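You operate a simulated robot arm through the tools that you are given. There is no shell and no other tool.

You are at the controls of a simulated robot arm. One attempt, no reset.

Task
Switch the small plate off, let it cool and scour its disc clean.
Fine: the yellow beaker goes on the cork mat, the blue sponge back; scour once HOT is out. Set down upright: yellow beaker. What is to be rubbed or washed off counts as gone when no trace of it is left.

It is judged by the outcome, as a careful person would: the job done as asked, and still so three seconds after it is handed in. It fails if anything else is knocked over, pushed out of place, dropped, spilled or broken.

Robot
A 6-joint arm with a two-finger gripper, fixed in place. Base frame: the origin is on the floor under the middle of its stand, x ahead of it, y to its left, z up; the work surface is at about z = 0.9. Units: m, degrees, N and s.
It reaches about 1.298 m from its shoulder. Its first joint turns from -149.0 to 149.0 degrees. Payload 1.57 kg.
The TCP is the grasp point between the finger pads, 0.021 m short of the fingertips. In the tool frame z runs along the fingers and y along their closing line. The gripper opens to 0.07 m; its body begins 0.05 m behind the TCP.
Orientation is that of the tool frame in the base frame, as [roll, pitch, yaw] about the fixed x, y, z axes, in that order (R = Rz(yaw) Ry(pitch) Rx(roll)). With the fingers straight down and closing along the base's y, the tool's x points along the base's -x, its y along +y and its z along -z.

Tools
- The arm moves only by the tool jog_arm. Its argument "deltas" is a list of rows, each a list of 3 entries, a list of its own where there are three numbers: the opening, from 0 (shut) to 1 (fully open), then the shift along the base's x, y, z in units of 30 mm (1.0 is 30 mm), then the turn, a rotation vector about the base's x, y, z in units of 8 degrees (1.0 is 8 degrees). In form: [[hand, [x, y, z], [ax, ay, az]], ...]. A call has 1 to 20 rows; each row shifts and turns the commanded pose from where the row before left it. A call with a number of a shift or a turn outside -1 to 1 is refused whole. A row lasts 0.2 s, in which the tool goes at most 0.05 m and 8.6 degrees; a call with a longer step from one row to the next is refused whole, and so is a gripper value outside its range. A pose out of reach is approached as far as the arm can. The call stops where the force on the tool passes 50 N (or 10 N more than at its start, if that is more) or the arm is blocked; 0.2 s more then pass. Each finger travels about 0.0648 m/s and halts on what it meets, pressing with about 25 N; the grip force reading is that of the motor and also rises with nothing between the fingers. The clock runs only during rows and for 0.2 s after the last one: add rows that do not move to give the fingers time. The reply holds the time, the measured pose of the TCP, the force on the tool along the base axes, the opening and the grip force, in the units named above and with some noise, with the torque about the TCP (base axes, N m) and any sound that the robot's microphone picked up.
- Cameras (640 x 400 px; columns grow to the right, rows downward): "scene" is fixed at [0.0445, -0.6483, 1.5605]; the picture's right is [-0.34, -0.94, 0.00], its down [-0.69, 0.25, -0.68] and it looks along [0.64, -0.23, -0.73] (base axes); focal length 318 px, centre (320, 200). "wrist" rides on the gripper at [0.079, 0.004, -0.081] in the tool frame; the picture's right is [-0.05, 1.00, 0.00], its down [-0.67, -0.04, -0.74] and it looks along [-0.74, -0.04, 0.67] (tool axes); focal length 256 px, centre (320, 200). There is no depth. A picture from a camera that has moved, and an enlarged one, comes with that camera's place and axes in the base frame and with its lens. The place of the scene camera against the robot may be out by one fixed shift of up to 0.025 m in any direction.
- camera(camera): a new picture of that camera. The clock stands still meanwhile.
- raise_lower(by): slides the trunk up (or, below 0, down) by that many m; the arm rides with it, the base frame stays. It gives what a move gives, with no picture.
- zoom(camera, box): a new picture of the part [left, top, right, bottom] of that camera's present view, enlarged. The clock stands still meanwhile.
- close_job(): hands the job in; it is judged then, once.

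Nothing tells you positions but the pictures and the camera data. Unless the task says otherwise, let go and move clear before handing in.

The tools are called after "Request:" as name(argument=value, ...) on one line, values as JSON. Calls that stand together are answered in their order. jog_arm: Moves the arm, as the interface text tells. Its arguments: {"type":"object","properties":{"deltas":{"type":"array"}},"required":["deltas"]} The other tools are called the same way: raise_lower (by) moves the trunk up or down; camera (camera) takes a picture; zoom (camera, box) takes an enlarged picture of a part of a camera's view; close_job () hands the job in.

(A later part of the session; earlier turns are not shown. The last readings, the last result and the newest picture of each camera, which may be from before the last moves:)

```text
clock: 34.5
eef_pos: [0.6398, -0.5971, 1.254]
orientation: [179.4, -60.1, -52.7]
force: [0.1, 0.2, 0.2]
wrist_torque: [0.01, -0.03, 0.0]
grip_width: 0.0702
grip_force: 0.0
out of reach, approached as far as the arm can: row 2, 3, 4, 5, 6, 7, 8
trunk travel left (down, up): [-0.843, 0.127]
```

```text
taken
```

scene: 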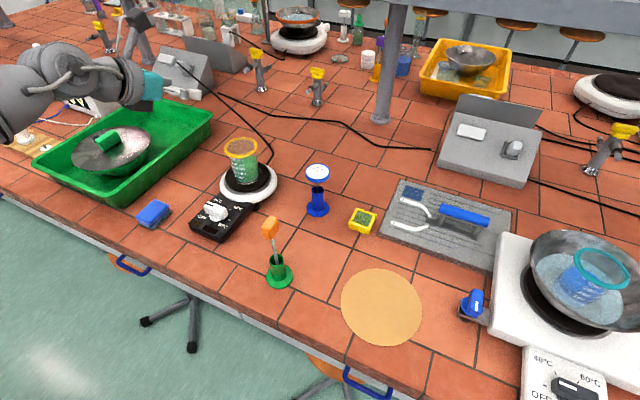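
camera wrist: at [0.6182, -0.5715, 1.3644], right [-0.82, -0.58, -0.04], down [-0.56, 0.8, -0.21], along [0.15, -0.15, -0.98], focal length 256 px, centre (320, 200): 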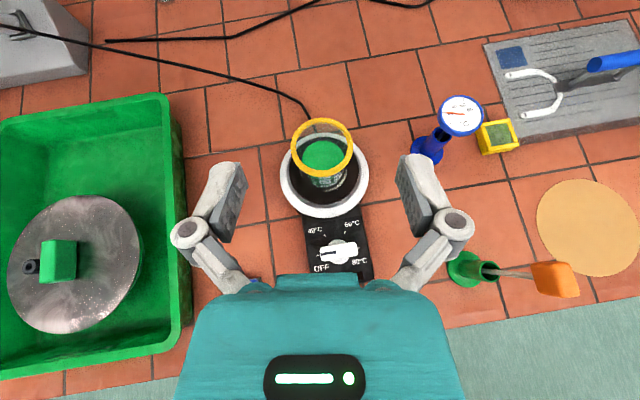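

From here the layout is clear: the mat centre is at about (0.279, -0.867) with radius about 0.088, the beaker axis is at about (0.7025, -0.6757), and the brush and thermometer lie between. I'll zoom for precise beaker centring and to see the brush and mat.

Request:
zoom(camera="wrist", box=[260, 100, 390, 230])

Request:
zoom(camera="wrist", box=[420, 90, 640, 290])

```text
3.08 times, centred on (325, 165) of wrist
camera zoom: at [0.6182, -0.5715, 1.3644], right [-0.82, -0.58, -0.04], down [-0.56, 0.8, -0.21], along [0.15, -0.15, -0.98], focal length 788 px, centre (305, 308)
```

zoom: 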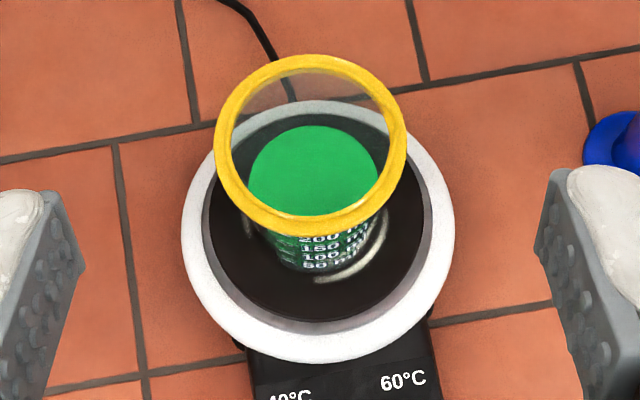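

```text
2.00 times, centred on (530, 190) of wrist
camera zoom: at [0.6182, -0.5715, 1.3644], right [-0.82, -0.58, -0.04], down [-0.56, 0.8, -0.21], along [0.15, -0.15, -0.98], focal length 512 px, centre (-100, 220)
```

zoom: 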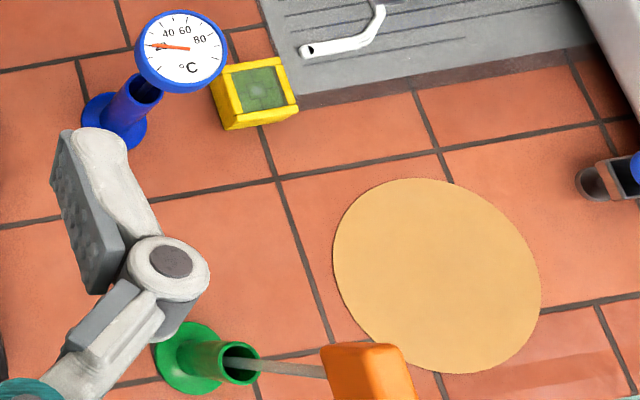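

The beaker is about 3 mm to the hand's negative y side. I'll correct that and lower the trunk to just above pre-grasp height, 0.10 m short of the beaker.

Request:
jog_arm(deltas=[[1, [0.08, 0.06, 0], [0.02, 0.04, 0]], [1, [0, 0, 0], [0, 0, 0]]])

Request:
raise_lower(by=-0.19)

Request:
camera(camera="wrist")

Request:
zoom(camera="scene", box=[100, 60, 300, 250])

```text
clock: 35.0
eef_pos: [0.6419, -0.5947, 1.254]
orientation: [179.2, -59.9, -52.4]
force: [0.0, -0.2, -0.5]
wrist_torque: [0.0, 0.01, 0.01]
grip_width: 0.0702
grip_force: 0.0
trunk travel left (down, up): [-0.843, 0.127]
```

```text
clock: 37.1
eef_pos: [0.6438, -0.5942, 1.0639]
orientation: [179.1, -59.9, -52.4]
force: [0.1, 0.7, -0.1]
wrist_torque: [0.04, -0.01, 0.0]
grip_width: 0.0699
grip_force: 0.1
trunk travel left (down, up): [-0.653, 0.317]
```

```text
taken
camera wrist: at [0.6206, -0.5698, 1.1738], right [-0.82, -0.58, -0.04], down [-0.56, 0.8, -0.2], along [0.15, -0.14, -0.98], focal length 256 px, centre (320, 200)
```

wrist: 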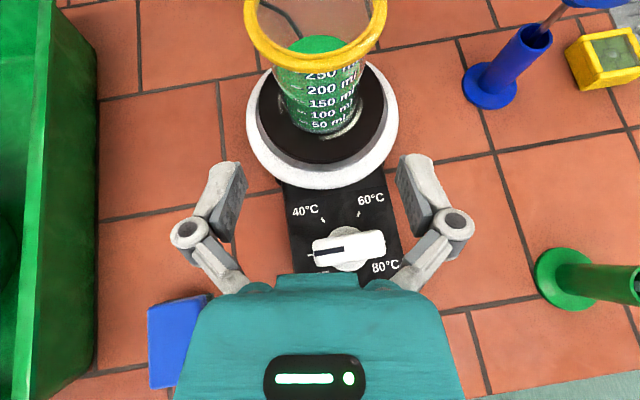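

```text
2.11 times, centred on (200, 155) of scene
camera zoom: at [0.0445, -0.6483, 1.5605], right [-0.34, -0.94, 0.0], down [-0.69, 0.25, -0.68], along [0.64, -0.23, -0.73], focal length 669 px, centre (573, 295)
```

zoom: 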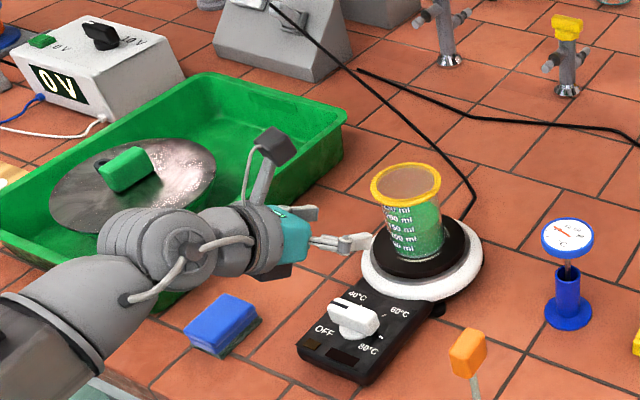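

The beaker is laterally aligned with the hand (offset about 0), and HOT looks dark now. I'll lower to grasp height and check again.

Request:
raise_lower(by=-0.047)

Request:
camera(camera="wrist")

Request:
zoom(camera="scene", box=[170, 100, 310, 240])

```text
clock: 38.0
eef_pos: [0.6424, -0.5937, 1.018]
orientation: [179.1, -59.8, -52.4]
force: [0.4, 0.4, 0.5]
wrist_torque: [0.02, -0.02, 0.02]
grip_width: 0.0701
grip_force: 0.1
trunk travel left (down, up): [-0.606, 0.364]
```

```text
taken
camera wrist: at [0.6206, -0.5698, 1.1268], right [-0.82, -0.58, -0.04], down [-0.56, 0.8, -0.2], along [0.15, -0.14, -0.98], focal length 256 px, centre (320, 200)
```

wrist: 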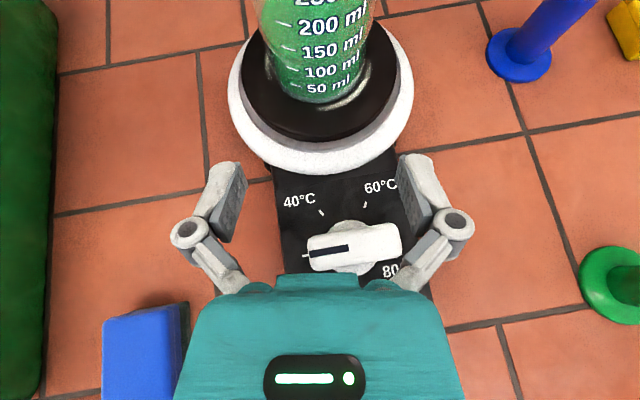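

```text
2.86 times, centred on (240, 170) of scene
camera zoom: at [0.0445, -0.6483, 1.5605], right [-0.34, -0.94, 0.0], down [-0.69, 0.25, -0.68], along [0.64, -0.23, -0.73], focal length 908 px, centre (549, 286)
```

zoom: 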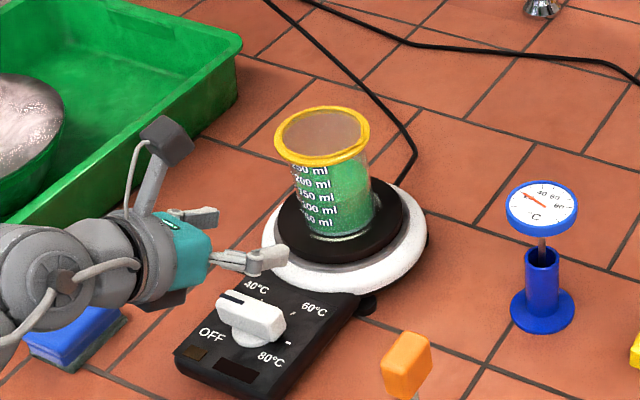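

HOT is out. I'll zoom to measure the beaker's edges relative to the fingers before advancing.

Request:
zoom(camera="wrist", box=[220, 0, 430, 130])

```text
3.05 times, centred on (325, 65) of wrist
camera zoom: at [0.6206, -0.5698, 1.1268], right [-0.82, -0.58, -0.04], down [-0.56, 0.8, -0.2], along [0.15, -0.14, -0.98], focal length 780 px, centre (305, 611)
```

zoom: 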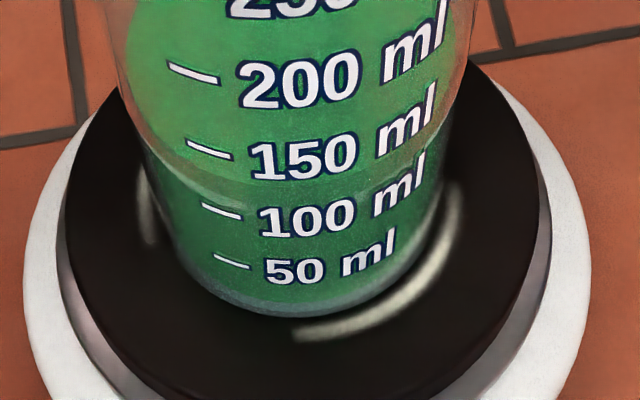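

The beaker is about 66 mm wide and centred within about 1 mm of the 70 mm opening. I can also see whitish residue arcs on the disc. I'll advance 60 mm and check.

Request:
jog_arm(deltas=[[1, [0.3, -0.4, 0], [0, 0, 0]], [1, [0.3, -0.4, 0], [0, 0, 0]], [1, [0.3, -0.4, 0], [0, 0, 0]], [1, [0.3, -0.4, 0], [0, 0, 0]], [1, [0, 0, 0], [0, 0, 0]]])

Request:
camera(camera="wrist")

Request:
zoom(camera="scene", box=[190, 110, 310, 230])

```text
clock: 39.2
eef_pos: [0.6785, -0.6434, 1.016]
orientation: [179.1, -59.9, -52.4]
force: [-0.2, 0.4, 0.0]
wrist_torque: [-0.02, -0.01, -0.01]
grip_width: 0.0701
grip_force: 0.0
trunk travel left (down, up): [-0.606, 0.364]
```

```text
taken
camera wrist: at [0.6563, -0.6184, 1.1266], right [-0.82, -0.58, -0.04], down [-0.56, 0.8, -0.2], along [0.15, -0.14, -0.98], focal length 256 px, centre (320, 200)
```

wrist: 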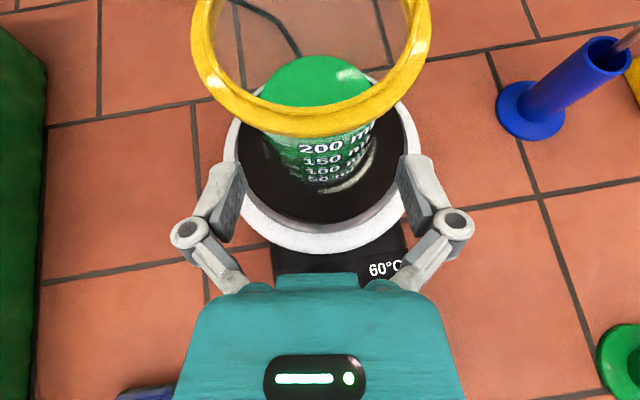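

```text
3.33 times, centred on (250, 170) of scene
camera zoom: at [0.0445, -0.6483, 1.5605], right [-0.34, -0.94, 0.0], down [-0.69, 0.25, -0.68], along [0.64, -0.23, -0.73], focal length 1059 px, centre (553, 300)
```

zoom: 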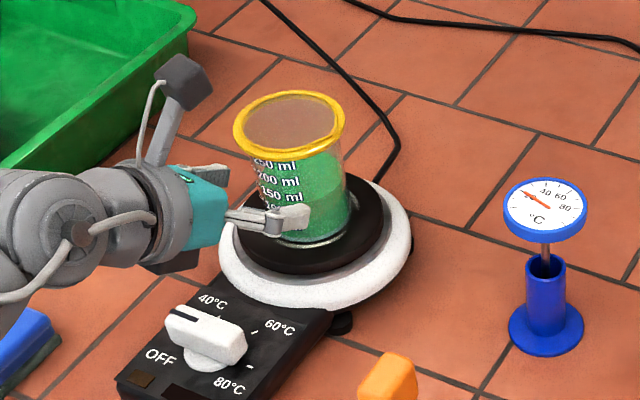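

Still centred with no contact. I'll advance the remaining 29 mm in small steps.

Request:
jog_arm(deltas=[[1, [0.15, -0.2, 0], [0, 0, 0]], [1, [0.15, -0.2, 0], [0, 0, 0]], [1, [0, 0, 0], [0, 0, 0]]])

Request:
camera(camera="wrist")

```text
clock: 40.0
eef_pos: [0.6881, -0.6542, 1.0159]
orientation: [179.0, -59.8, -52.4]
force: [0.3, -0.5, 1.1]
wrist_torque: [0.0, 0.0, -0.01]
grip_width: 0.0699
grip_force: 0.1
trunk travel left (down, up): [-0.606, 0.364]
```

```text
taken
camera wrist: at [0.6657, -0.6298, 1.1267], right [-0.82, -0.58, -0.04], down [-0.56, 0.8, -0.2], along [0.15, -0.14, -0.98], focal length 256 px, centre (320, 200)
```

wrist: 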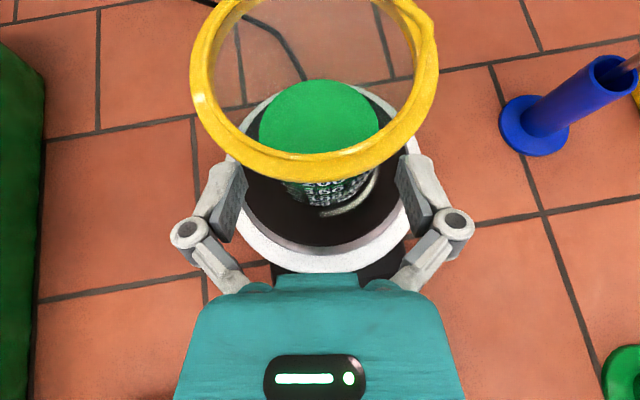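

Request:
jog_arm(deltas=[[1, [0.15, -0.2, 0], [0, 0, 0]], [1, [0.15, -0.2, 0], [0, 0, 0]], [1, [0, 0, 0], [0, 0, 0]]])

Request:
camera(camera="wrist")

Request:
zoom(camera="scene", box=[190, 110, 310, 230])

```text
clock: 40.8
eef_pos: [0.696, -0.6651, 1.0173]
orientation: [179.0, -59.8, -52.4]
force: [-0.1, 0.7, -0.3]
wrist_torque: [-0.01, -0.01, 0.04]
grip_width: 0.0698
grip_force: 0.2
trunk travel left (down, up): [-0.606, 0.364]
```

```text
taken
camera wrist: at [0.6744, -0.6419, 1.1268], right [-0.82, -0.58, -0.04], down [-0.56, 0.8, -0.2], along [0.15, -0.14, -0.98], focal length 256 px, centre (320, 200)
```

wrist: 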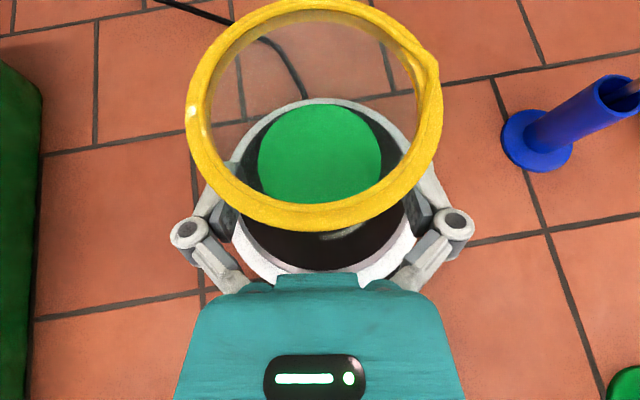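

```text
3.33 times, centred on (250, 170) of scene
camera zoom: at [0.0445, -0.6483, 1.5605], right [-0.34, -0.94, 0.0], down [-0.69, 0.25, -0.68], along [0.64, -0.23, -0.73], focal length 1059 px, centre (553, 300)
```

zoom: 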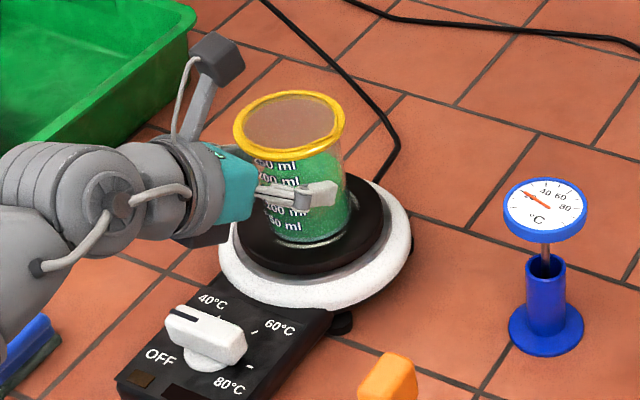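

The fingers now flank the beaker body under the rim, centred. I'll close the grip.

Request:
jog_arm(deltas=[[0.8, [0, 0, 0], [0, 0, 0]], [0.6, [0, 0, 0], [0, 0, 0]], [0.4, [0, 0, 0], [0, 0, 0]], [0.4, [0, 0, 0], [0, 0, 0]]])

Request:
camera(camera="wrist")

```text
clock: 41.8
eef_pos: [0.6966, -0.6652, 1.0177]
orientation: [179.1, -59.8, -52.4]
force: [0.5, 1.3, -0.5]
wrist_torque: [0.0, -0.01, 0.03]
grip_width: 0.0285
grip_force: 0.4
trunk travel left (down, up): [-0.606, 0.364]
```

```text
taken
camera wrist: at [0.6744, -0.6417, 1.1268], right [-0.82, -0.58, -0.04], down [-0.56, 0.8, -0.2], along [0.15, -0.14, -0.98], focal length 256 px, centre (320, 200)
```

wrist: 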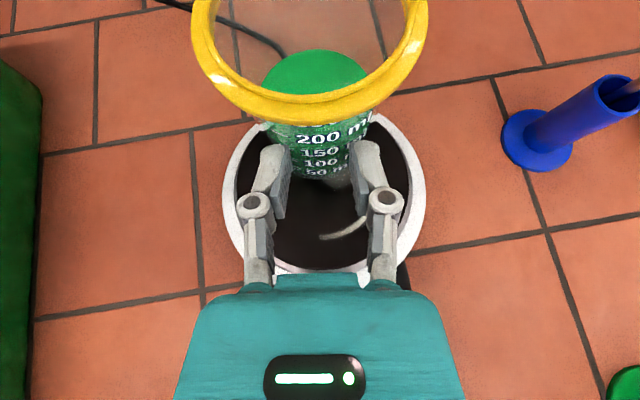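

The beaker slipped forward because the pads had not reached past its widest point; it has slid outward on the disc. I'll check that it is upright and where it sits.

Request:
zoom(camera="wrist", box=[200, 20, 440, 260])

Request:
zoom(camera="scene", box=[190, 110, 310, 230])

```text
1.67 times, centred on (320, 140) of wrist
camera zoom: at [0.6744, -0.6417, 1.1268], right [-0.82, -0.58, -0.04], down [-0.56, 0.8, -0.2], along [0.15, -0.14, -0.98], focal length 427 px, centre (320, 300)
```

zoom: 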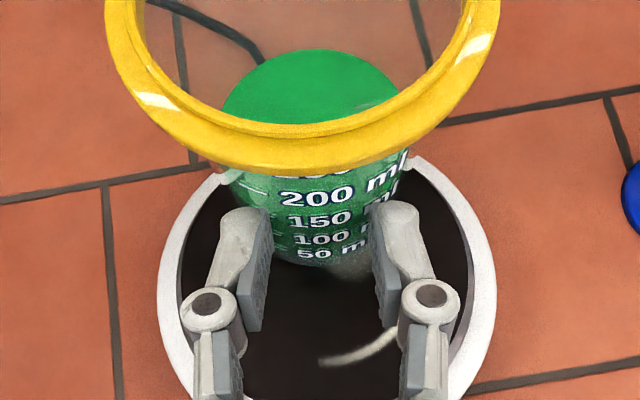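

```text
3.33 times, centred on (250, 170) of scene
camera zoom: at [0.0445, -0.6483, 1.5605], right [-0.34, -0.94, 0.0], down [-0.69, 0.25, -0.68], along [0.64, -0.23, -0.73], focal length 1059 px, centre (553, 300)
```

zoom: 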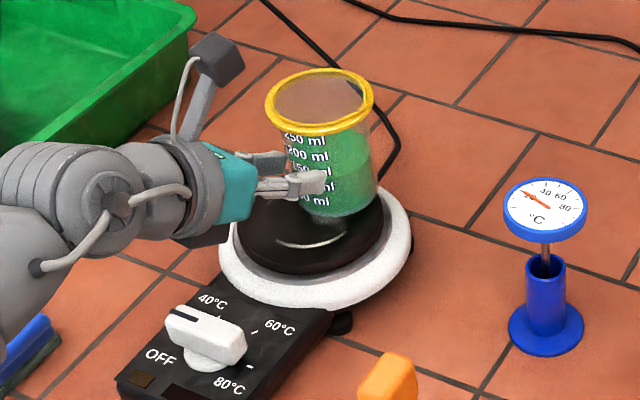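

The beaker is upright, pushed to the back part of the disc but still on it. I'll back off, open, and use a steeper 75° tilt so the hand can reach further under the rim without touching it.

Request:
jog_arm(deltas=[[0.4, [-0.2, 0.267, 0], [0, 0, 0]], [0.4, [-0.3, 0.4, 0], [0, 0, 0]], [0.4, [-0.3, 0.4, 0], [0, 0, 0]], [0.4, [-0.3, 0.4, 0], [0, 0, 0]], [0.7, [0, 0, 0], [0, 0, 0]], [1, [0, 0, 0], [0, 0, 0]], [1, [0, 0, 0], [-0.752, -0.563, 0]], [1, [0, 0, 0], [-0.752, -0.563, 0]], [1, [0, 0, 0], [0, 0, 0]]])

Request:
camera(camera="wrist")

Request:
zoom(camera="scene", box=[140, 80, 310, 250])

```text
clock: 43.8
eef_pos: [0.6638, -0.6224, 1.0615]
orientation: [178.3, -74.9, -51.8]
force: [-0.5, 0.1, -0.4]
wrist_torque: [0.01, -0.02, 0.03]
grip_width: 0.07
grip_force: 0.0
out of reach, approached as far as the arm can: row 7, 8
trunk travel left (down, up): [-0.606, 0.364]
```

```text
taken
camera wrist: at [0.6252, -0.5761, 1.16], right [-0.81, -0.59, -0.04], down [-0.51, 0.74, -0.45], along [0.29, -0.34, -0.89], focal length 256 px, centre (320, 200)
```

wrist: 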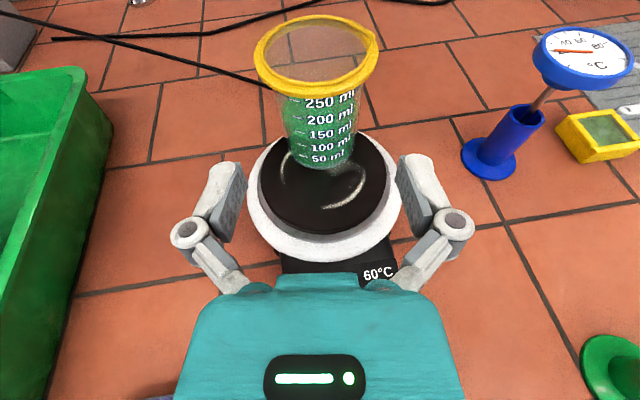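

```text
2.35 times, centred on (225, 165) of scene
camera zoom: at [0.0445, -0.6483, 1.5605], right [-0.34, -0.94, 0.0], down [-0.69, 0.25, -0.68], along [0.64, -0.23, -0.73], focal length 748 px, centre (544, 282)
```

zoom: 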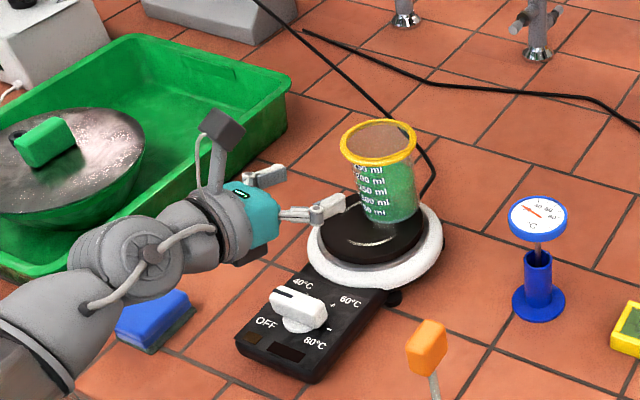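

The beaker is upright near the back of the disc. I'll lower the trunk to bring the fingers to mid-body height and check clearance over the knob.

Request:
raise_lower(by=-0.043)

Request:
camera(camera="wrist")

Request:
zoom(camera="scene", box=[140, 80, 310, 250])

```text
clock: 44.7
eef_pos: [0.6629, -0.6207, 1.0194]
orientation: [178.3, -74.7, -51.7]
force: [-0.4, 0.7, 0.6]
wrist_torque: [-0.03, -0.01, -0.02]
grip_width: 0.0698
grip_force: 0.0
trunk travel left (down, up): [-0.563, 0.407]
```

```text
taken
camera wrist: at [0.6252, -0.5763, 1.1168], right [-0.81, -0.59, -0.04], down [-0.51, 0.74, -0.45], along [0.29, -0.34, -0.89], focal length 256 px, centre (320, 200)
```

wrist: 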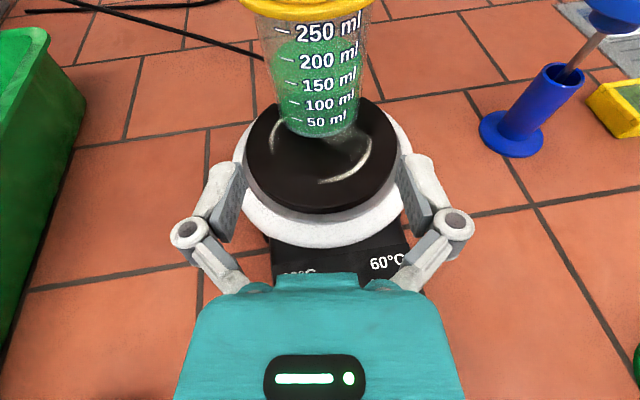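

```text
2.35 times, centred on (225, 165) of scene
camera zoom: at [0.0445, -0.6483, 1.5605], right [-0.34, -0.94, 0.0], down [-0.69, 0.25, -0.68], along [0.64, -0.23, -0.73], focal length 748 px, centre (544, 282)
```

zoom: 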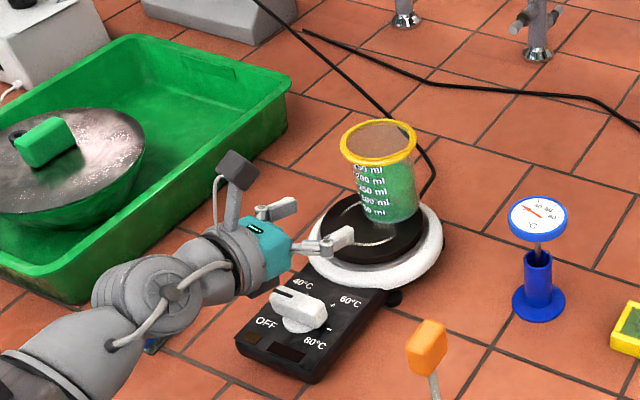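

Request:
zoom(camera="wrist", box=[210, 0, 430, 220])

```text
1.82 times, centred on (320, 110) of wrist
camera zoom: at [0.6252, -0.5763, 1.1168], right [-0.81, -0.59, -0.04], down [-0.51, 0.74, -0.45], along [0.29, -0.34, -0.89], focal length 465 px, centre (320, 364)
```

zoom: 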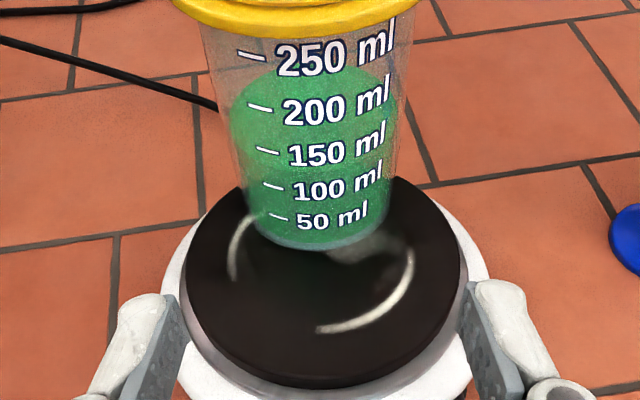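

The view gives the beaker axis about 0.106 m ahead and roughly 2 mm to the hand's negative y side. I'll shift over and advance 50 mm, then recheck.

Request:
jog_arm(deltas=[[1, [0.063, 0.047, 0], [0, 0, 0]], [1, [0.2978, -0.4016, 0], [0, 0, 0]], [1, [0.2978, -0.4016, 0], [0, 0, 0]], [1, [0.2978, -0.4016, 0], [0, 0, 0]], [1, [0.1, -0.134, 0], [0, 0, 0]], [1, [0, 0, 0], [0, 0, 0]]])

Request:
zoom(camera="wrist", box=[170, 0, 470, 260])

Request:
zoom(camera="scene", box=[170, 90, 310, 230])

```text
clock: 46.1
eef_pos: [0.6951, -0.6611, 1.0173]
orientation: [178.3, -74.6, -51.7]
force: [0.1, 0.3, 0.0]
wrist_torque: [0.0, 0.0, -0.04]
grip_width: 0.0704
grip_force: 0.1
trunk travel left (down, up): [-0.563, 0.407]
```

```text
1.54 times, centred on (320, 130) of wrist
camera zoom: at [0.6576, -0.615, 1.1168], right [-0.81, -0.59, -0.04], down [-0.51, 0.74, -0.45], along [0.29, -0.34, -0.89], focal length 394 px, centre (320, 308)
```

zoom: 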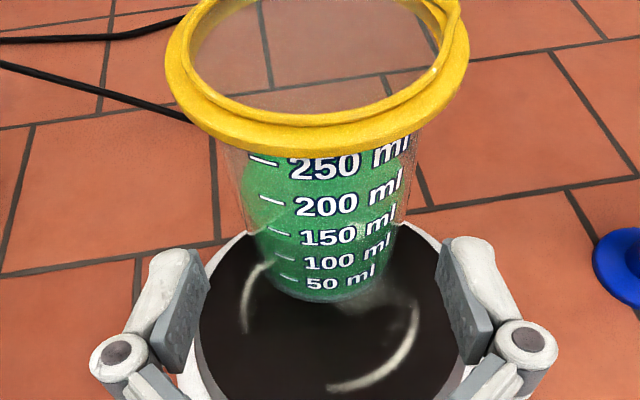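

```text
2.86 times, centred on (240, 160) of scene
camera zoom: at [0.0445, -0.6483, 1.5605], right [-0.34, -0.94, 0.0], down [-0.69, 0.25, -0.68], along [0.64, -0.23, -0.73], focal length 908 px, centre (549, 314)
```

zoom: 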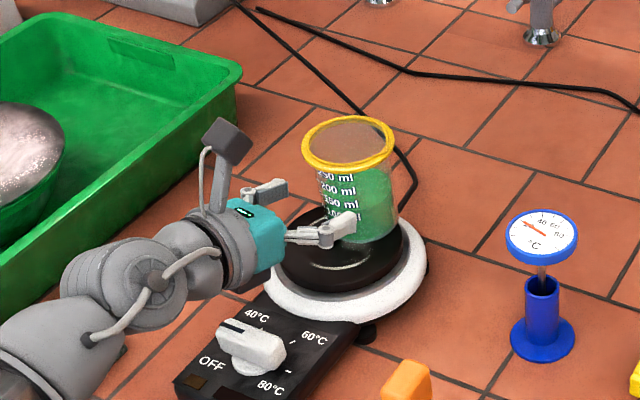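

Aligned within about 1 mm. I'll advance another 28 mm in small steps.

Request:
jog_arm(deltas=[[1, [0.12, -0.2, 0], [0, 0, 0]], [1, [0.14, -0.188, 0], [0, 0, 0]], [1, [0.14, -0.188, 0], [0, 0, 0]], [1, [0.14, -0.188, 0], [0, 0, 0]], [1, [0, 0, 0], [0, 0, 0]]])

Request:
zoom(camera="wrist", box=[170, 0, 470, 300])

```text
clock: 47.3
eef_pos: [0.7125, -0.6843, 1.0184]
orientation: [178.4, -74.8, -51.6]
force: [-0.9, 0.4, 0.4]
wrist_torque: [0.02, 0.01, 0.01]
grip_width: 0.0698
grip_force: 0.1
trunk travel left (down, up): [-0.563, 0.407]
```

```text
1.33 times, centred on (320, 150) of wrist
camera zoom: at [0.673, -0.6381, 1.1169], right [-0.81, -0.59, -0.04], down [-0.51, 0.74, -0.45], along [0.29, -0.34, -0.89], focal length 341 px, centre (320, 267)
```

zoom: 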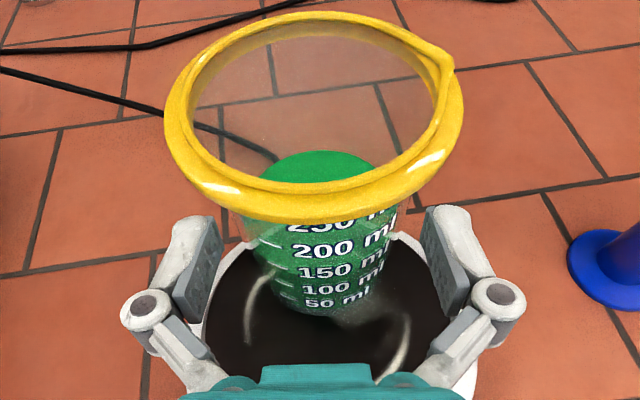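

Request:
jog_arm(deltas=[[1, [0.15, -0.2, 0], [0, 0, 0]], [1, [0.15, -0.2, 0], [0, 0, 0]], [1, [0, 0, 0], [0, 0, 0]]])

Request:
zoom(camera="wrist", box=[170, 0, 470, 300])

Request:
zoom(camera="scene", box=[190, 100, 310, 220])

```text
clock: 48.1
eef_pos: [0.7222, -0.6962, 1.0182]
orientation: [178.3, -74.6, -51.7]
force: [-0.7, 0.5, -0.4]
wrist_torque: [0.02, 0.0, 0.0]
grip_width: 0.0699
grip_force: 0.1
trunk travel left (down, up): [-0.563, 0.407]
```

```text
1.33 times, centred on (320, 150) of wrist
camera zoom: at [0.6822, -0.6502, 1.1168], right [-0.81, -0.59, -0.04], down [-0.51, 0.74, -0.45], along [0.29, -0.34, -0.89], focal length 341 px, centre (320, 267)
```

zoom: 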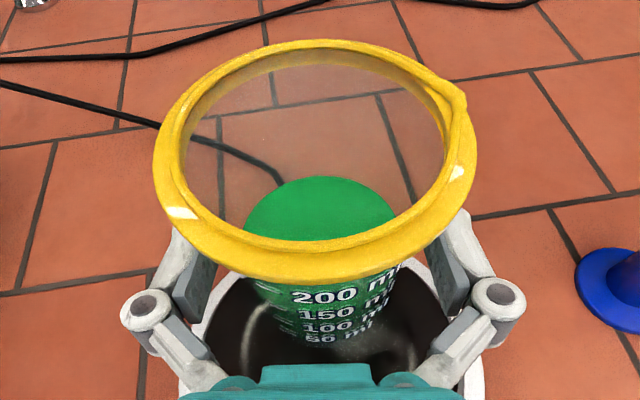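

```text
3.33 times, centred on (250, 160) of scene
camera zoom: at [0.0445, -0.6483, 1.5605], right [-0.34, -0.94, 0.0], down [-0.69, 0.25, -0.68], along [0.64, -0.23, -0.73], focal length 1059 px, centre (553, 333)
```

zoom: 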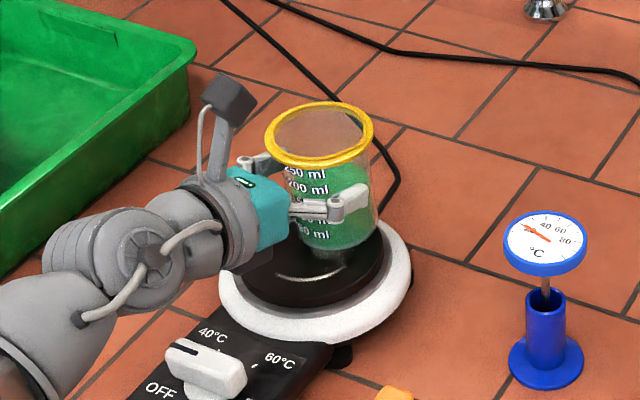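

The rim edge is still short of where I want it. I'll advance another 11 mm, stepping gently.

Request:
jog_arm(deltas=[[1, [0.11, -0.147, 0], [0, 0, 0]], [1, [0.11, -0.147, 0], [0, 0, 0]], [1, [0, 0, 0], [0, 0, 0]]])

Request:
camera(camera="wrist")

Request:
zoom(camera="scene", box=[190, 100, 310, 220])

```text
clock: 48.9
eef_pos: [0.7272, -0.7035, 1.0188]
orientation: [178.3, -74.8, -51.8]
force: [0.1, 0.5, 0.0]
wrist_torque: [-0.01, 0.03, 0.0]
grip_width: 0.0701
grip_force: 0.0
trunk travel left (down, up): [-0.563, 0.407]
```

```text
taken
camera wrist: at [0.6885, -0.6582, 1.1169], right [-0.81, -0.59, -0.04], down [-0.51, 0.74, -0.45], along [0.29, -0.34, -0.89], focal length 256 px, centre (320, 200)
```

wrist: 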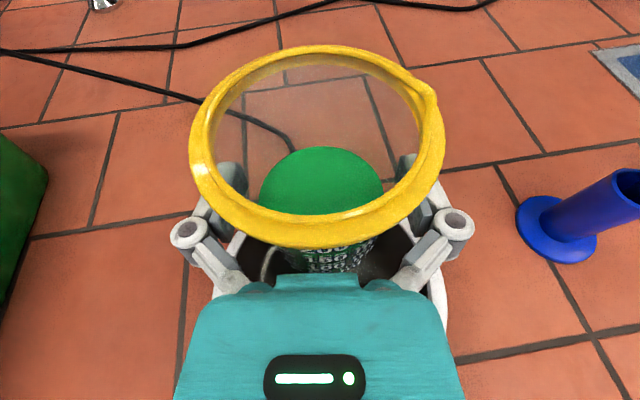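

```text
3.33 times, centred on (250, 160) of scene
camera zoom: at [0.0445, -0.6483, 1.5605], right [-0.34, -0.94, 0.0], down [-0.69, 0.25, -0.68], along [0.64, -0.23, -0.73], focal length 1059 px, centre (553, 333)
```

zoom: 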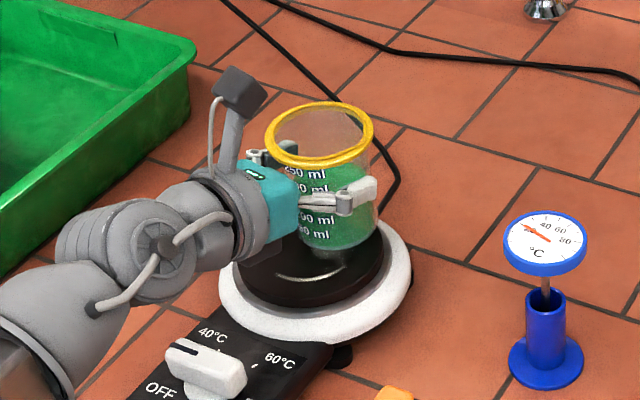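

The rim edge is now where I wanted it, with no contact force and the beaker unmoved. I'll close slowly and watch the width.

Request:
jog_arm(deltas=[[0.93, [0, 0, 0], [0, 0, 0]], [0.88, [0, 0, 0], [0, 0, 0]], [0.88, [0, 0, 0], [0, 0, 0]]])

Request:
camera(camera="wrist")

```text
clock: 49.7
eef_pos: [0.7276, -0.7048, 1.0193]
orientation: [178.4, -74.8, -51.6]
force: [-0.7, 0.7, 0.7]
wrist_torque: [0.04, -0.03, -0.01]
grip_width: 0.069
grip_force: 25.1
trunk travel left (down, up): [-0.563, 0.407]
```

```text
taken
camera wrist: at [0.6884, -0.658, 1.117], right [-0.81, -0.59, -0.04], down [-0.51, 0.74, -0.45], along [0.29, -0.34, -0.89], focal length 256 px, centre (320, 200)
```

wrist: 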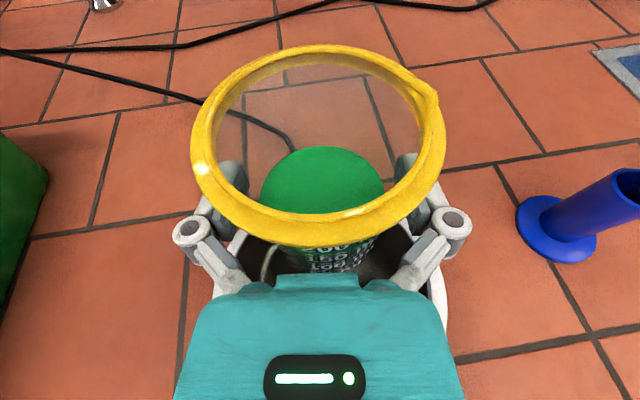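

The grip holds at 69 mm with 25 N, so the beaker is truly held. I'll confirm it stays put, then lift a little with the trunk.

Request:
jog_arm(deltas=[[0.6, [0, 0, 0], [0, 0, 0]], [0.5, [0, 0, 0], [0, 0, 0]], [0.5, [0, 0, 0], [0, 0, 0]]])

Request:
raise_lower(by=0.015)

Request:
camera(camera="wrist")

Request:
zoom(camera="scene", box=[190, 100, 310, 220])

```text
clock: 50.5
eef_pos: [0.7272, -0.7038, 1.0187]
orientation: [178.5, -74.8, -51.6]
force: [0.0, 0.0, 0.0]
wrist_torque: [0.04, -0.05, 0.05]
grip_width: 0.0688
grip_force: 25.0
trunk travel left (down, up): [-0.563, 0.407]
```

```text
clock: 51.1
eef_pos: [0.7267, -0.7037, 1.0337]
orientation: [178.3, -74.7, -51.7]
force: [0.2, 0.1, -2.1]
wrist_torque: [0.03, 0.07, -0.01]
grip_width: 0.0664
grip_force: 25.2
trunk travel left (down, up): [-0.578, 0.392]
```

```text
taken
camera wrist: at [0.6886, -0.6584, 1.1317], right [-0.81, -0.59, -0.04], down [-0.51, 0.74, -0.45], along [0.29, -0.34, -0.89], focal length 256 px, centre (320, 200)
```

wrist: 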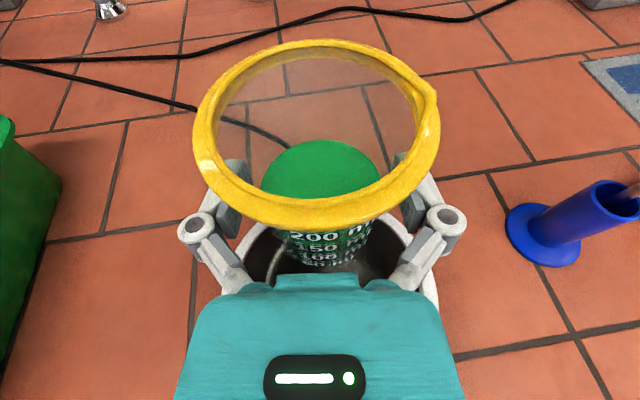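

```text
3.33 times, centred on (250, 160) of scene
camera zoom: at [0.0445, -0.6483, 1.5605], right [-0.34, -0.94, 0.0], down [-0.69, 0.25, -0.68], along [0.64, -0.23, -0.73], focal length 1059 px, centre (553, 333)
```

zoom: 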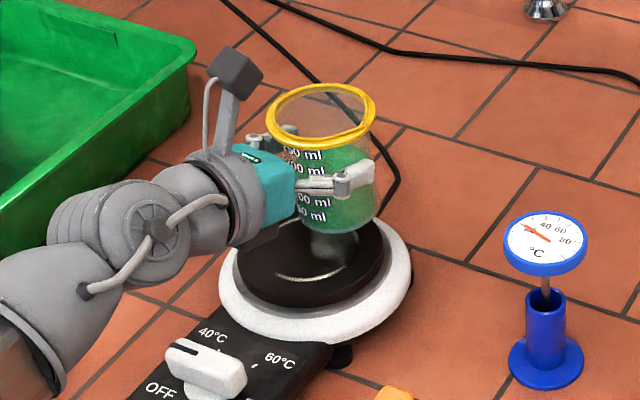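

Width fell to 66.4 mm and the rim shifted a little relative to the hand. Before lifting further I'll look closely at whether the beaker is level and held.

Request:
zoom(camera="scene", box=[220, 115, 290, 185])

Request:
zoom(camera="wrist", box=[180, 30, 460, 300])

```text
5.71 times, centred on (255, 150) of scene
camera zoom: at [0.0445, -0.6483, 1.5605], right [-0.34, -0.94, 0.0], down [-0.69, 0.25, -0.68], along [0.64, -0.23, -0.73], focal length 1816 px, centre (691, 486)
```

zoom: 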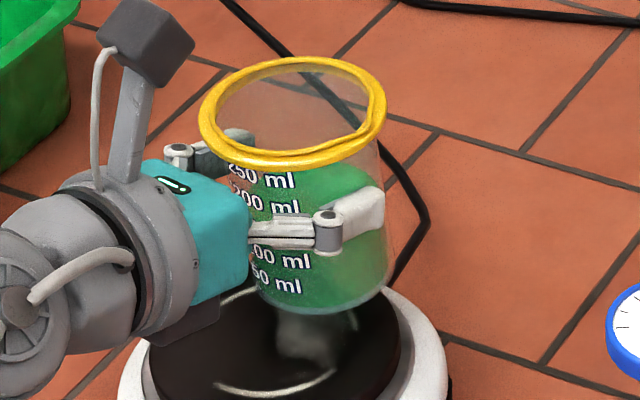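

```text
1.48 times, centred on (320, 165) of wrist
camera zoom: at [0.6886, -0.6584, 1.1317], right [-0.81, -0.59, -0.04], down [-0.51, 0.74, -0.45], along [0.29, -0.34, -0.89], focal length 379 px, centre (320, 252)
```

zoom: 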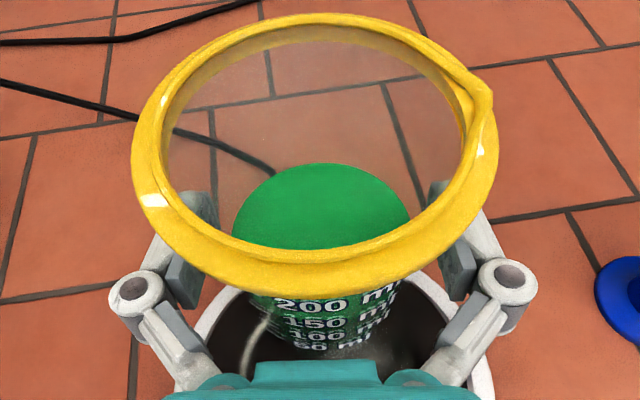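

The beaker is clear of the disc and level. I'll hold still for a moment to make sure nothing is creeping.

Request:
jog_arm(deltas=[[0.4, [0, 0, 0], [0, 0, 0]], [0.4, [0, 0, 0], [0, 0, 0]], [0.4, [0, 0, 0], [0, 0, 0]], [0.4, [0, 0, 0], [0, 0, 0]], [0.4, [0, 0, 0], [0, 0, 0]]])

Request:
zoom(camera="wrist", box=[180, 30, 460, 300])

Request:
zoom(camera="scene", box=[220, 115, 290, 185])

```text
clock: 52.3
eef_pos: [0.7267, -0.7038, 1.0337]
orientation: [178.4, -74.7, -51.7]
force: [0.2, 0.5, -2.5]
wrist_torque: [0.0, 0.01, 0.02]
grip_width: 0.066
grip_force: 25.2
trunk travel left (down, up): [-0.578, 0.392]
```

```text
1.48 times, centred on (320, 165) of wrist
camera zoom: at [0.6886, -0.6584, 1.1317], right [-0.81, -0.59, -0.04], down [-0.51, 0.74, -0.45], along [0.29, -0.34, -0.89], focal length 379 px, centre (320, 252)
```

zoom: 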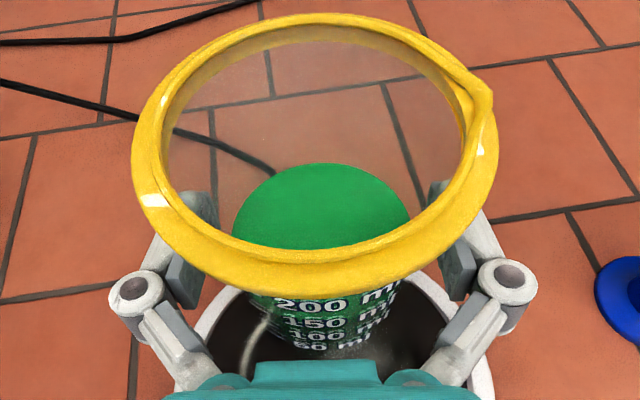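

```text
5.71 times, centred on (255, 150) of scene
camera zoom: at [0.0445, -0.6483, 1.5605], right [-0.34, -0.94, 0.0], down [-0.69, 0.25, -0.68], along [0.64, -0.23, -0.73], focal length 1816 px, centre (691, 486)
```

zoom: 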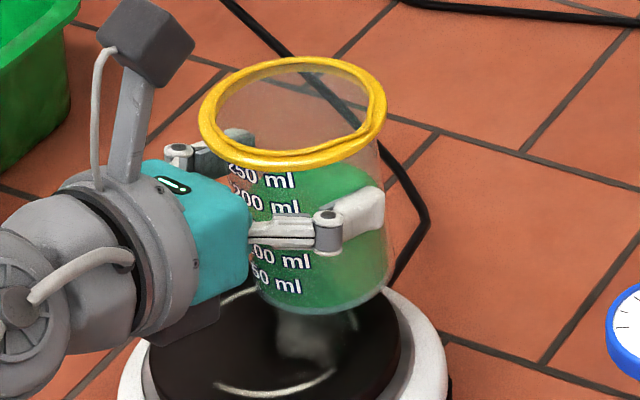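

The hold is stable at 66 mm, with about 2.5 N of weight. I'll raise the trunk by 0.2 m so the beaker clears the brush and thermometer.

Request:
raise_lower(by=0.05)

Request:
raise_lower(by=0.15)

Request:
camera(camera="wrist")

Request:
camera(camera="scene")

```text
clock: 53.2
eef_pos: [0.7264, -0.7048, 1.0835]
orientation: [178.3, -74.7, -51.7]
force: [0.8, 0.2, -2.0]
wrist_torque: [-0.01, 0.0, 0.03]
grip_width: 0.0663
grip_force: 24.9
trunk travel left (down, up): [-0.628, 0.342]
```

```text
clock: 55.0
eef_pos: [0.7259, -0.7034, 1.2333]
orientation: [178.3, -74.7, -51.7]
force: [-0.3, -0.8, -3.5]
wrist_torque: [0.02, 0.01, -0.01]
grip_width: 0.0664
grip_force: 24.8
trunk travel left (down, up): [-0.778, 0.192]
```

```text
taken
camera wrist: at [0.6887, -0.6585, 1.3316], right [-0.81, -0.59, -0.04], down [-0.51, 0.74, -0.45], along [0.29, -0.34, -0.89], focal length 256 px, centre (320, 200)
```

wrist: 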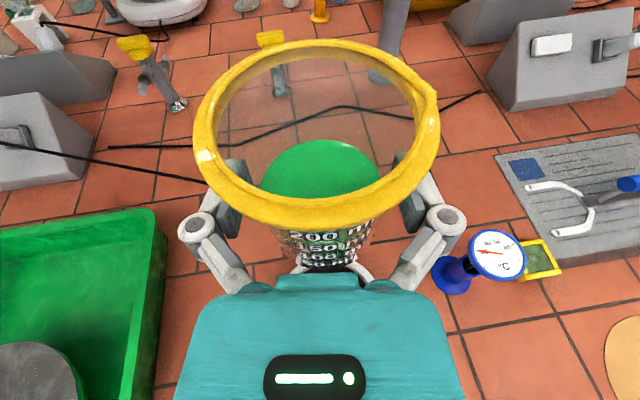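

```text
taken
```

scene: 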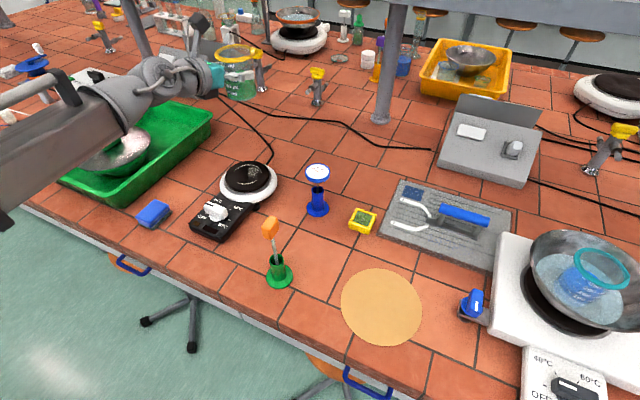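

The beaker is held high and level. I'll carry it in an arc around the base towards the mat, in two smooth parts.

Request:
jog_arm(deltas=[[0.4, [-0.2, -0.128, 0], [0, 0, -0.05]], [0.4, [-0.355, -0.224, 0], [0, 0, -0.0874]], [0.4, [-0.46, -0.288, 0], [0, 0, -0.1122]], [0.4, [-0.515, -0.2988, 0], [0, 0, -0.1248]], [0.4, [-0.515, -0.2988, 0], [0, 0, -0.1248]], [0.4, [-0.5218, -0.2775, 0], [0, 0, -0.1248]], [0.4, [-0.5218, -0.2775, 0], [0, 0, -0.1248]], [0.4, [-0.5273, -0.2565, 0], [0, 0, -0.1248]], [0.4, [-0.5273, -0.2565, 0], [0, 0, -0.1248]], [0.4, [-0.5322, -0.2348, 0], [0, 0, -0.1248]], [0.4, [-0.5322, -0.2348, 0], [0, 0, -0.1248]], [0.4, [-0.536, -0.2137, 0], [0, 0, -0.1248]], [0.4, [-0.46, -0.184, 0], [0, 0, -0.1071]], [0.4, [-0.35, -0.138, 0], [0, 0, -0.0815]], [0.4, [-0.2, -0.077, 0], [0, 0, -0.0466]], [0.4, [0, 0, 0], [0, 0, 0]]])

Request:
camera(camera="scene")

Request:
camera(camera="wrist")

```text
clock: 58.4
eef_pos: [0.5248, -0.8049, 1.2332]
orientation: [178.4, -74.8, -64.6]
force: [-0.8, -0.8, -2.6]
wrist_torque: [0.04, 0.02, 0.0]
grip_width: 0.0661
grip_force: 25.3
trunk travel left (down, up): [-0.778, 0.192]
```

```text
taken
```

scene: 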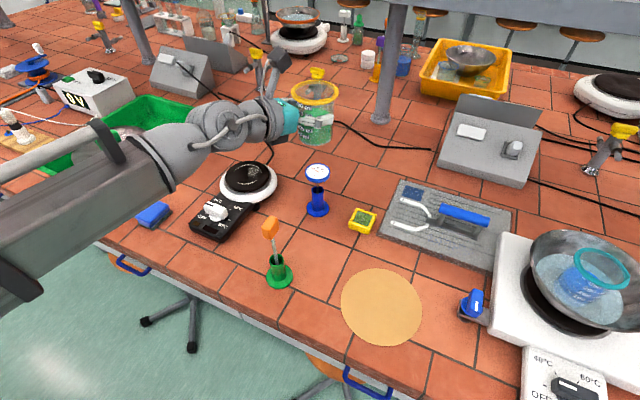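

```text
taken
camera wrist: at [0.4963, -0.7527, 1.3318], right [-0.92, -0.39, -0.04], down [-0.33, 0.83, -0.45], along [0.21, -0.4, -0.89], focal length 256 px, centre (320, 200)
```

wrist: 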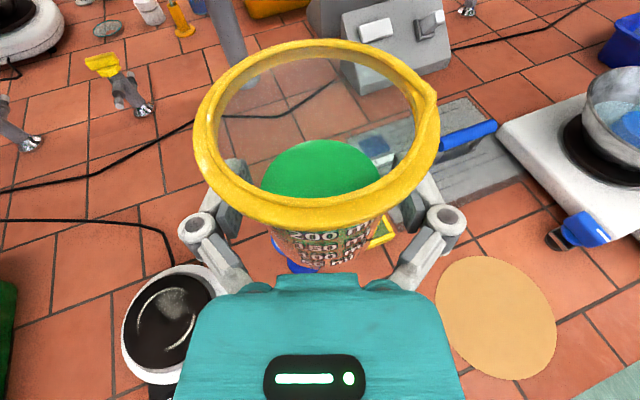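

Halfway there with a steady grip; the mat centre re-measures as (0.278, -0.865). I'll continue to above the mat.

Request:
jog_arm(deltas=[[0.4, [-0.216, -0.077, 0], [0, 0, -0.05]], [0.4, [-0.378, -0.135, 0], [0, 0, -0.0874]], [0.4, [-0.4875, -0.154, 0], [0, 0, -0.1123]], [0.4, [-0.551, -0.174, 0], [0, 0, -0.127]], [0.4, [-0.553, -0.153, 0], [0, 0, -0.127]], [0.4, [-0.553, -0.153, 0], [0, 0, -0.127]], [0.4, [-0.554, -0.131, 0], [0, 0, -0.127]], [0.4, [-0.554, -0.131, 0], [0, 0, -0.127]], [0.4, [-0.5535, -0.109, 0], [0, 0, -0.127]], [0.4, [-0.5535, -0.109, 0], [0, 0, -0.127]], [0.4, [-0.553, -0.0884, 0], [0, 0, -0.127]], [0.4, [-0.553, -0.0884, 0], [0, 0, -0.127]], [0.4, [-0.551, -0.0675, 0], [0, 0, -0.127]], [0.4, [-0.551, -0.0675, 0], [0, 0, -0.127]], [0.4, [-0.489, -0.0426, 0], [0, 0, -0.1123]], [0.4, [-0.38, -0.033, 0], [0, 0, -0.0874]], [0.4, [-0.217, -0.019, 0], [0, 0, -0.05]], [0.4, [0, 0, 0], [0, 0, 0]]])

Request:
camera(camera="scene")

Request:
camera(camera="wrist")

```text
clock: 62.2
eef_pos: [0.2762, -0.8563, 1.2337]
orientation: [178.4, -74.7, -79.9]
force: [-0.9, 0.5, -1.7]
wrist_torque: [0.05, -0.04, 0.02]
grip_width: 0.0661
grip_force: 24.9
trunk travel left (down, up): [-0.778, 0.192]
```

```text
taken
```

scene: 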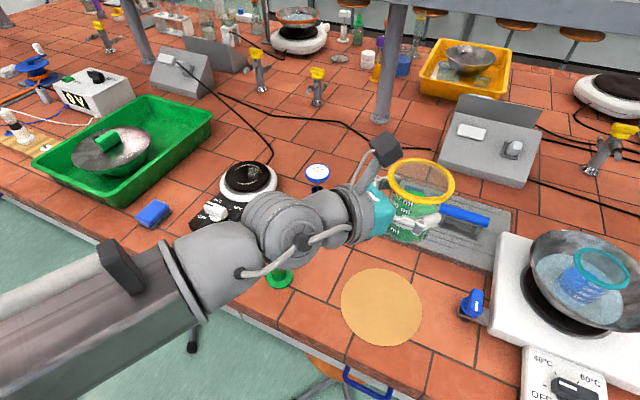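

```text
taken
camera wrist: at [0.2629, -0.7997, 1.3317], right [-0.99, -0.13, -0.04], down [-0.1, 0.89, -0.45], along [0.1, -0.44, -0.89], focal length 256 px, centre (320, 200)
```

wrist: 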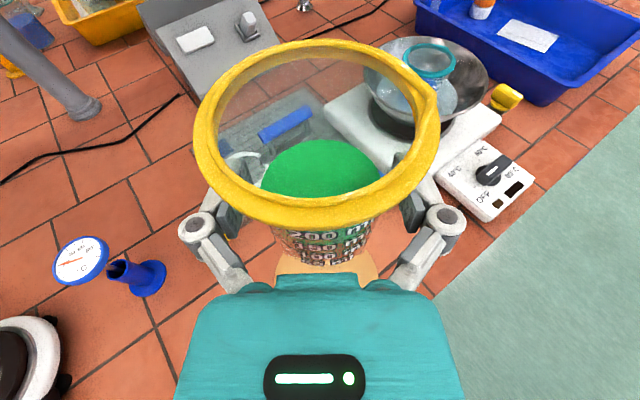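

The beaker is over the mat. I'll lower to a few centimetres above it and check.

Request:
raise_lower(by=-0.2)

Request:
camera(camera="scene")

Request:
camera(camera="wrist")

Request:
zoom(camera="scene", box=[280, 190, 460, 360])

```text
clock: 64.3
eef_pos: [0.2764, -0.8566, 1.0339]
orientation: [178.4, -74.7, -79.8]
force: [-0.5, -0.5, -2.3]
wrist_torque: [0.01, 0.02, 0.01]
grip_width: 0.0658
grip_force: 24.9
trunk travel left (down, up): [-0.578, 0.392]
```

```text
taken
```

scene: 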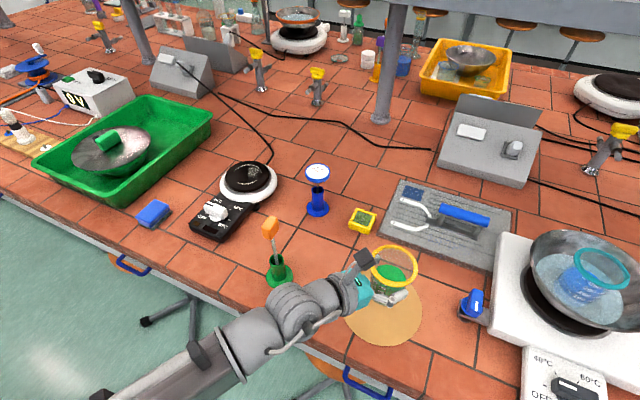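

```text
taken
camera wrist: at [0.2631, -0.7997, 1.1317], right [-0.99, -0.14, -0.04], down [-0.1, 0.89, -0.45], along [0.1, -0.44, -0.89], focal length 256 px, centre (320, 200)
```

wrist: 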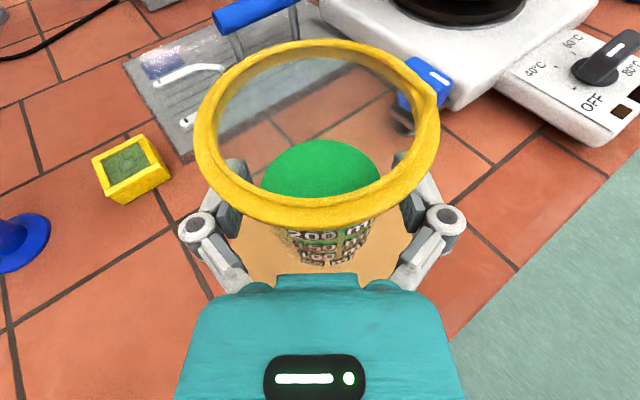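

```text
2.35 times, centred on (370, 275) of scene
camera zoom: at [0.0445, -0.6483, 1.5605], right [-0.34, -0.94, 0.0], down [-0.69, 0.25, -0.68], along [0.64, -0.23, -0.73], focal length 748 px, centre (202, 24)
```

zoom: 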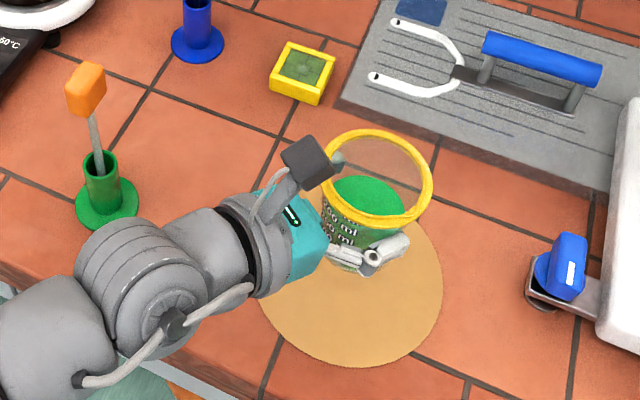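

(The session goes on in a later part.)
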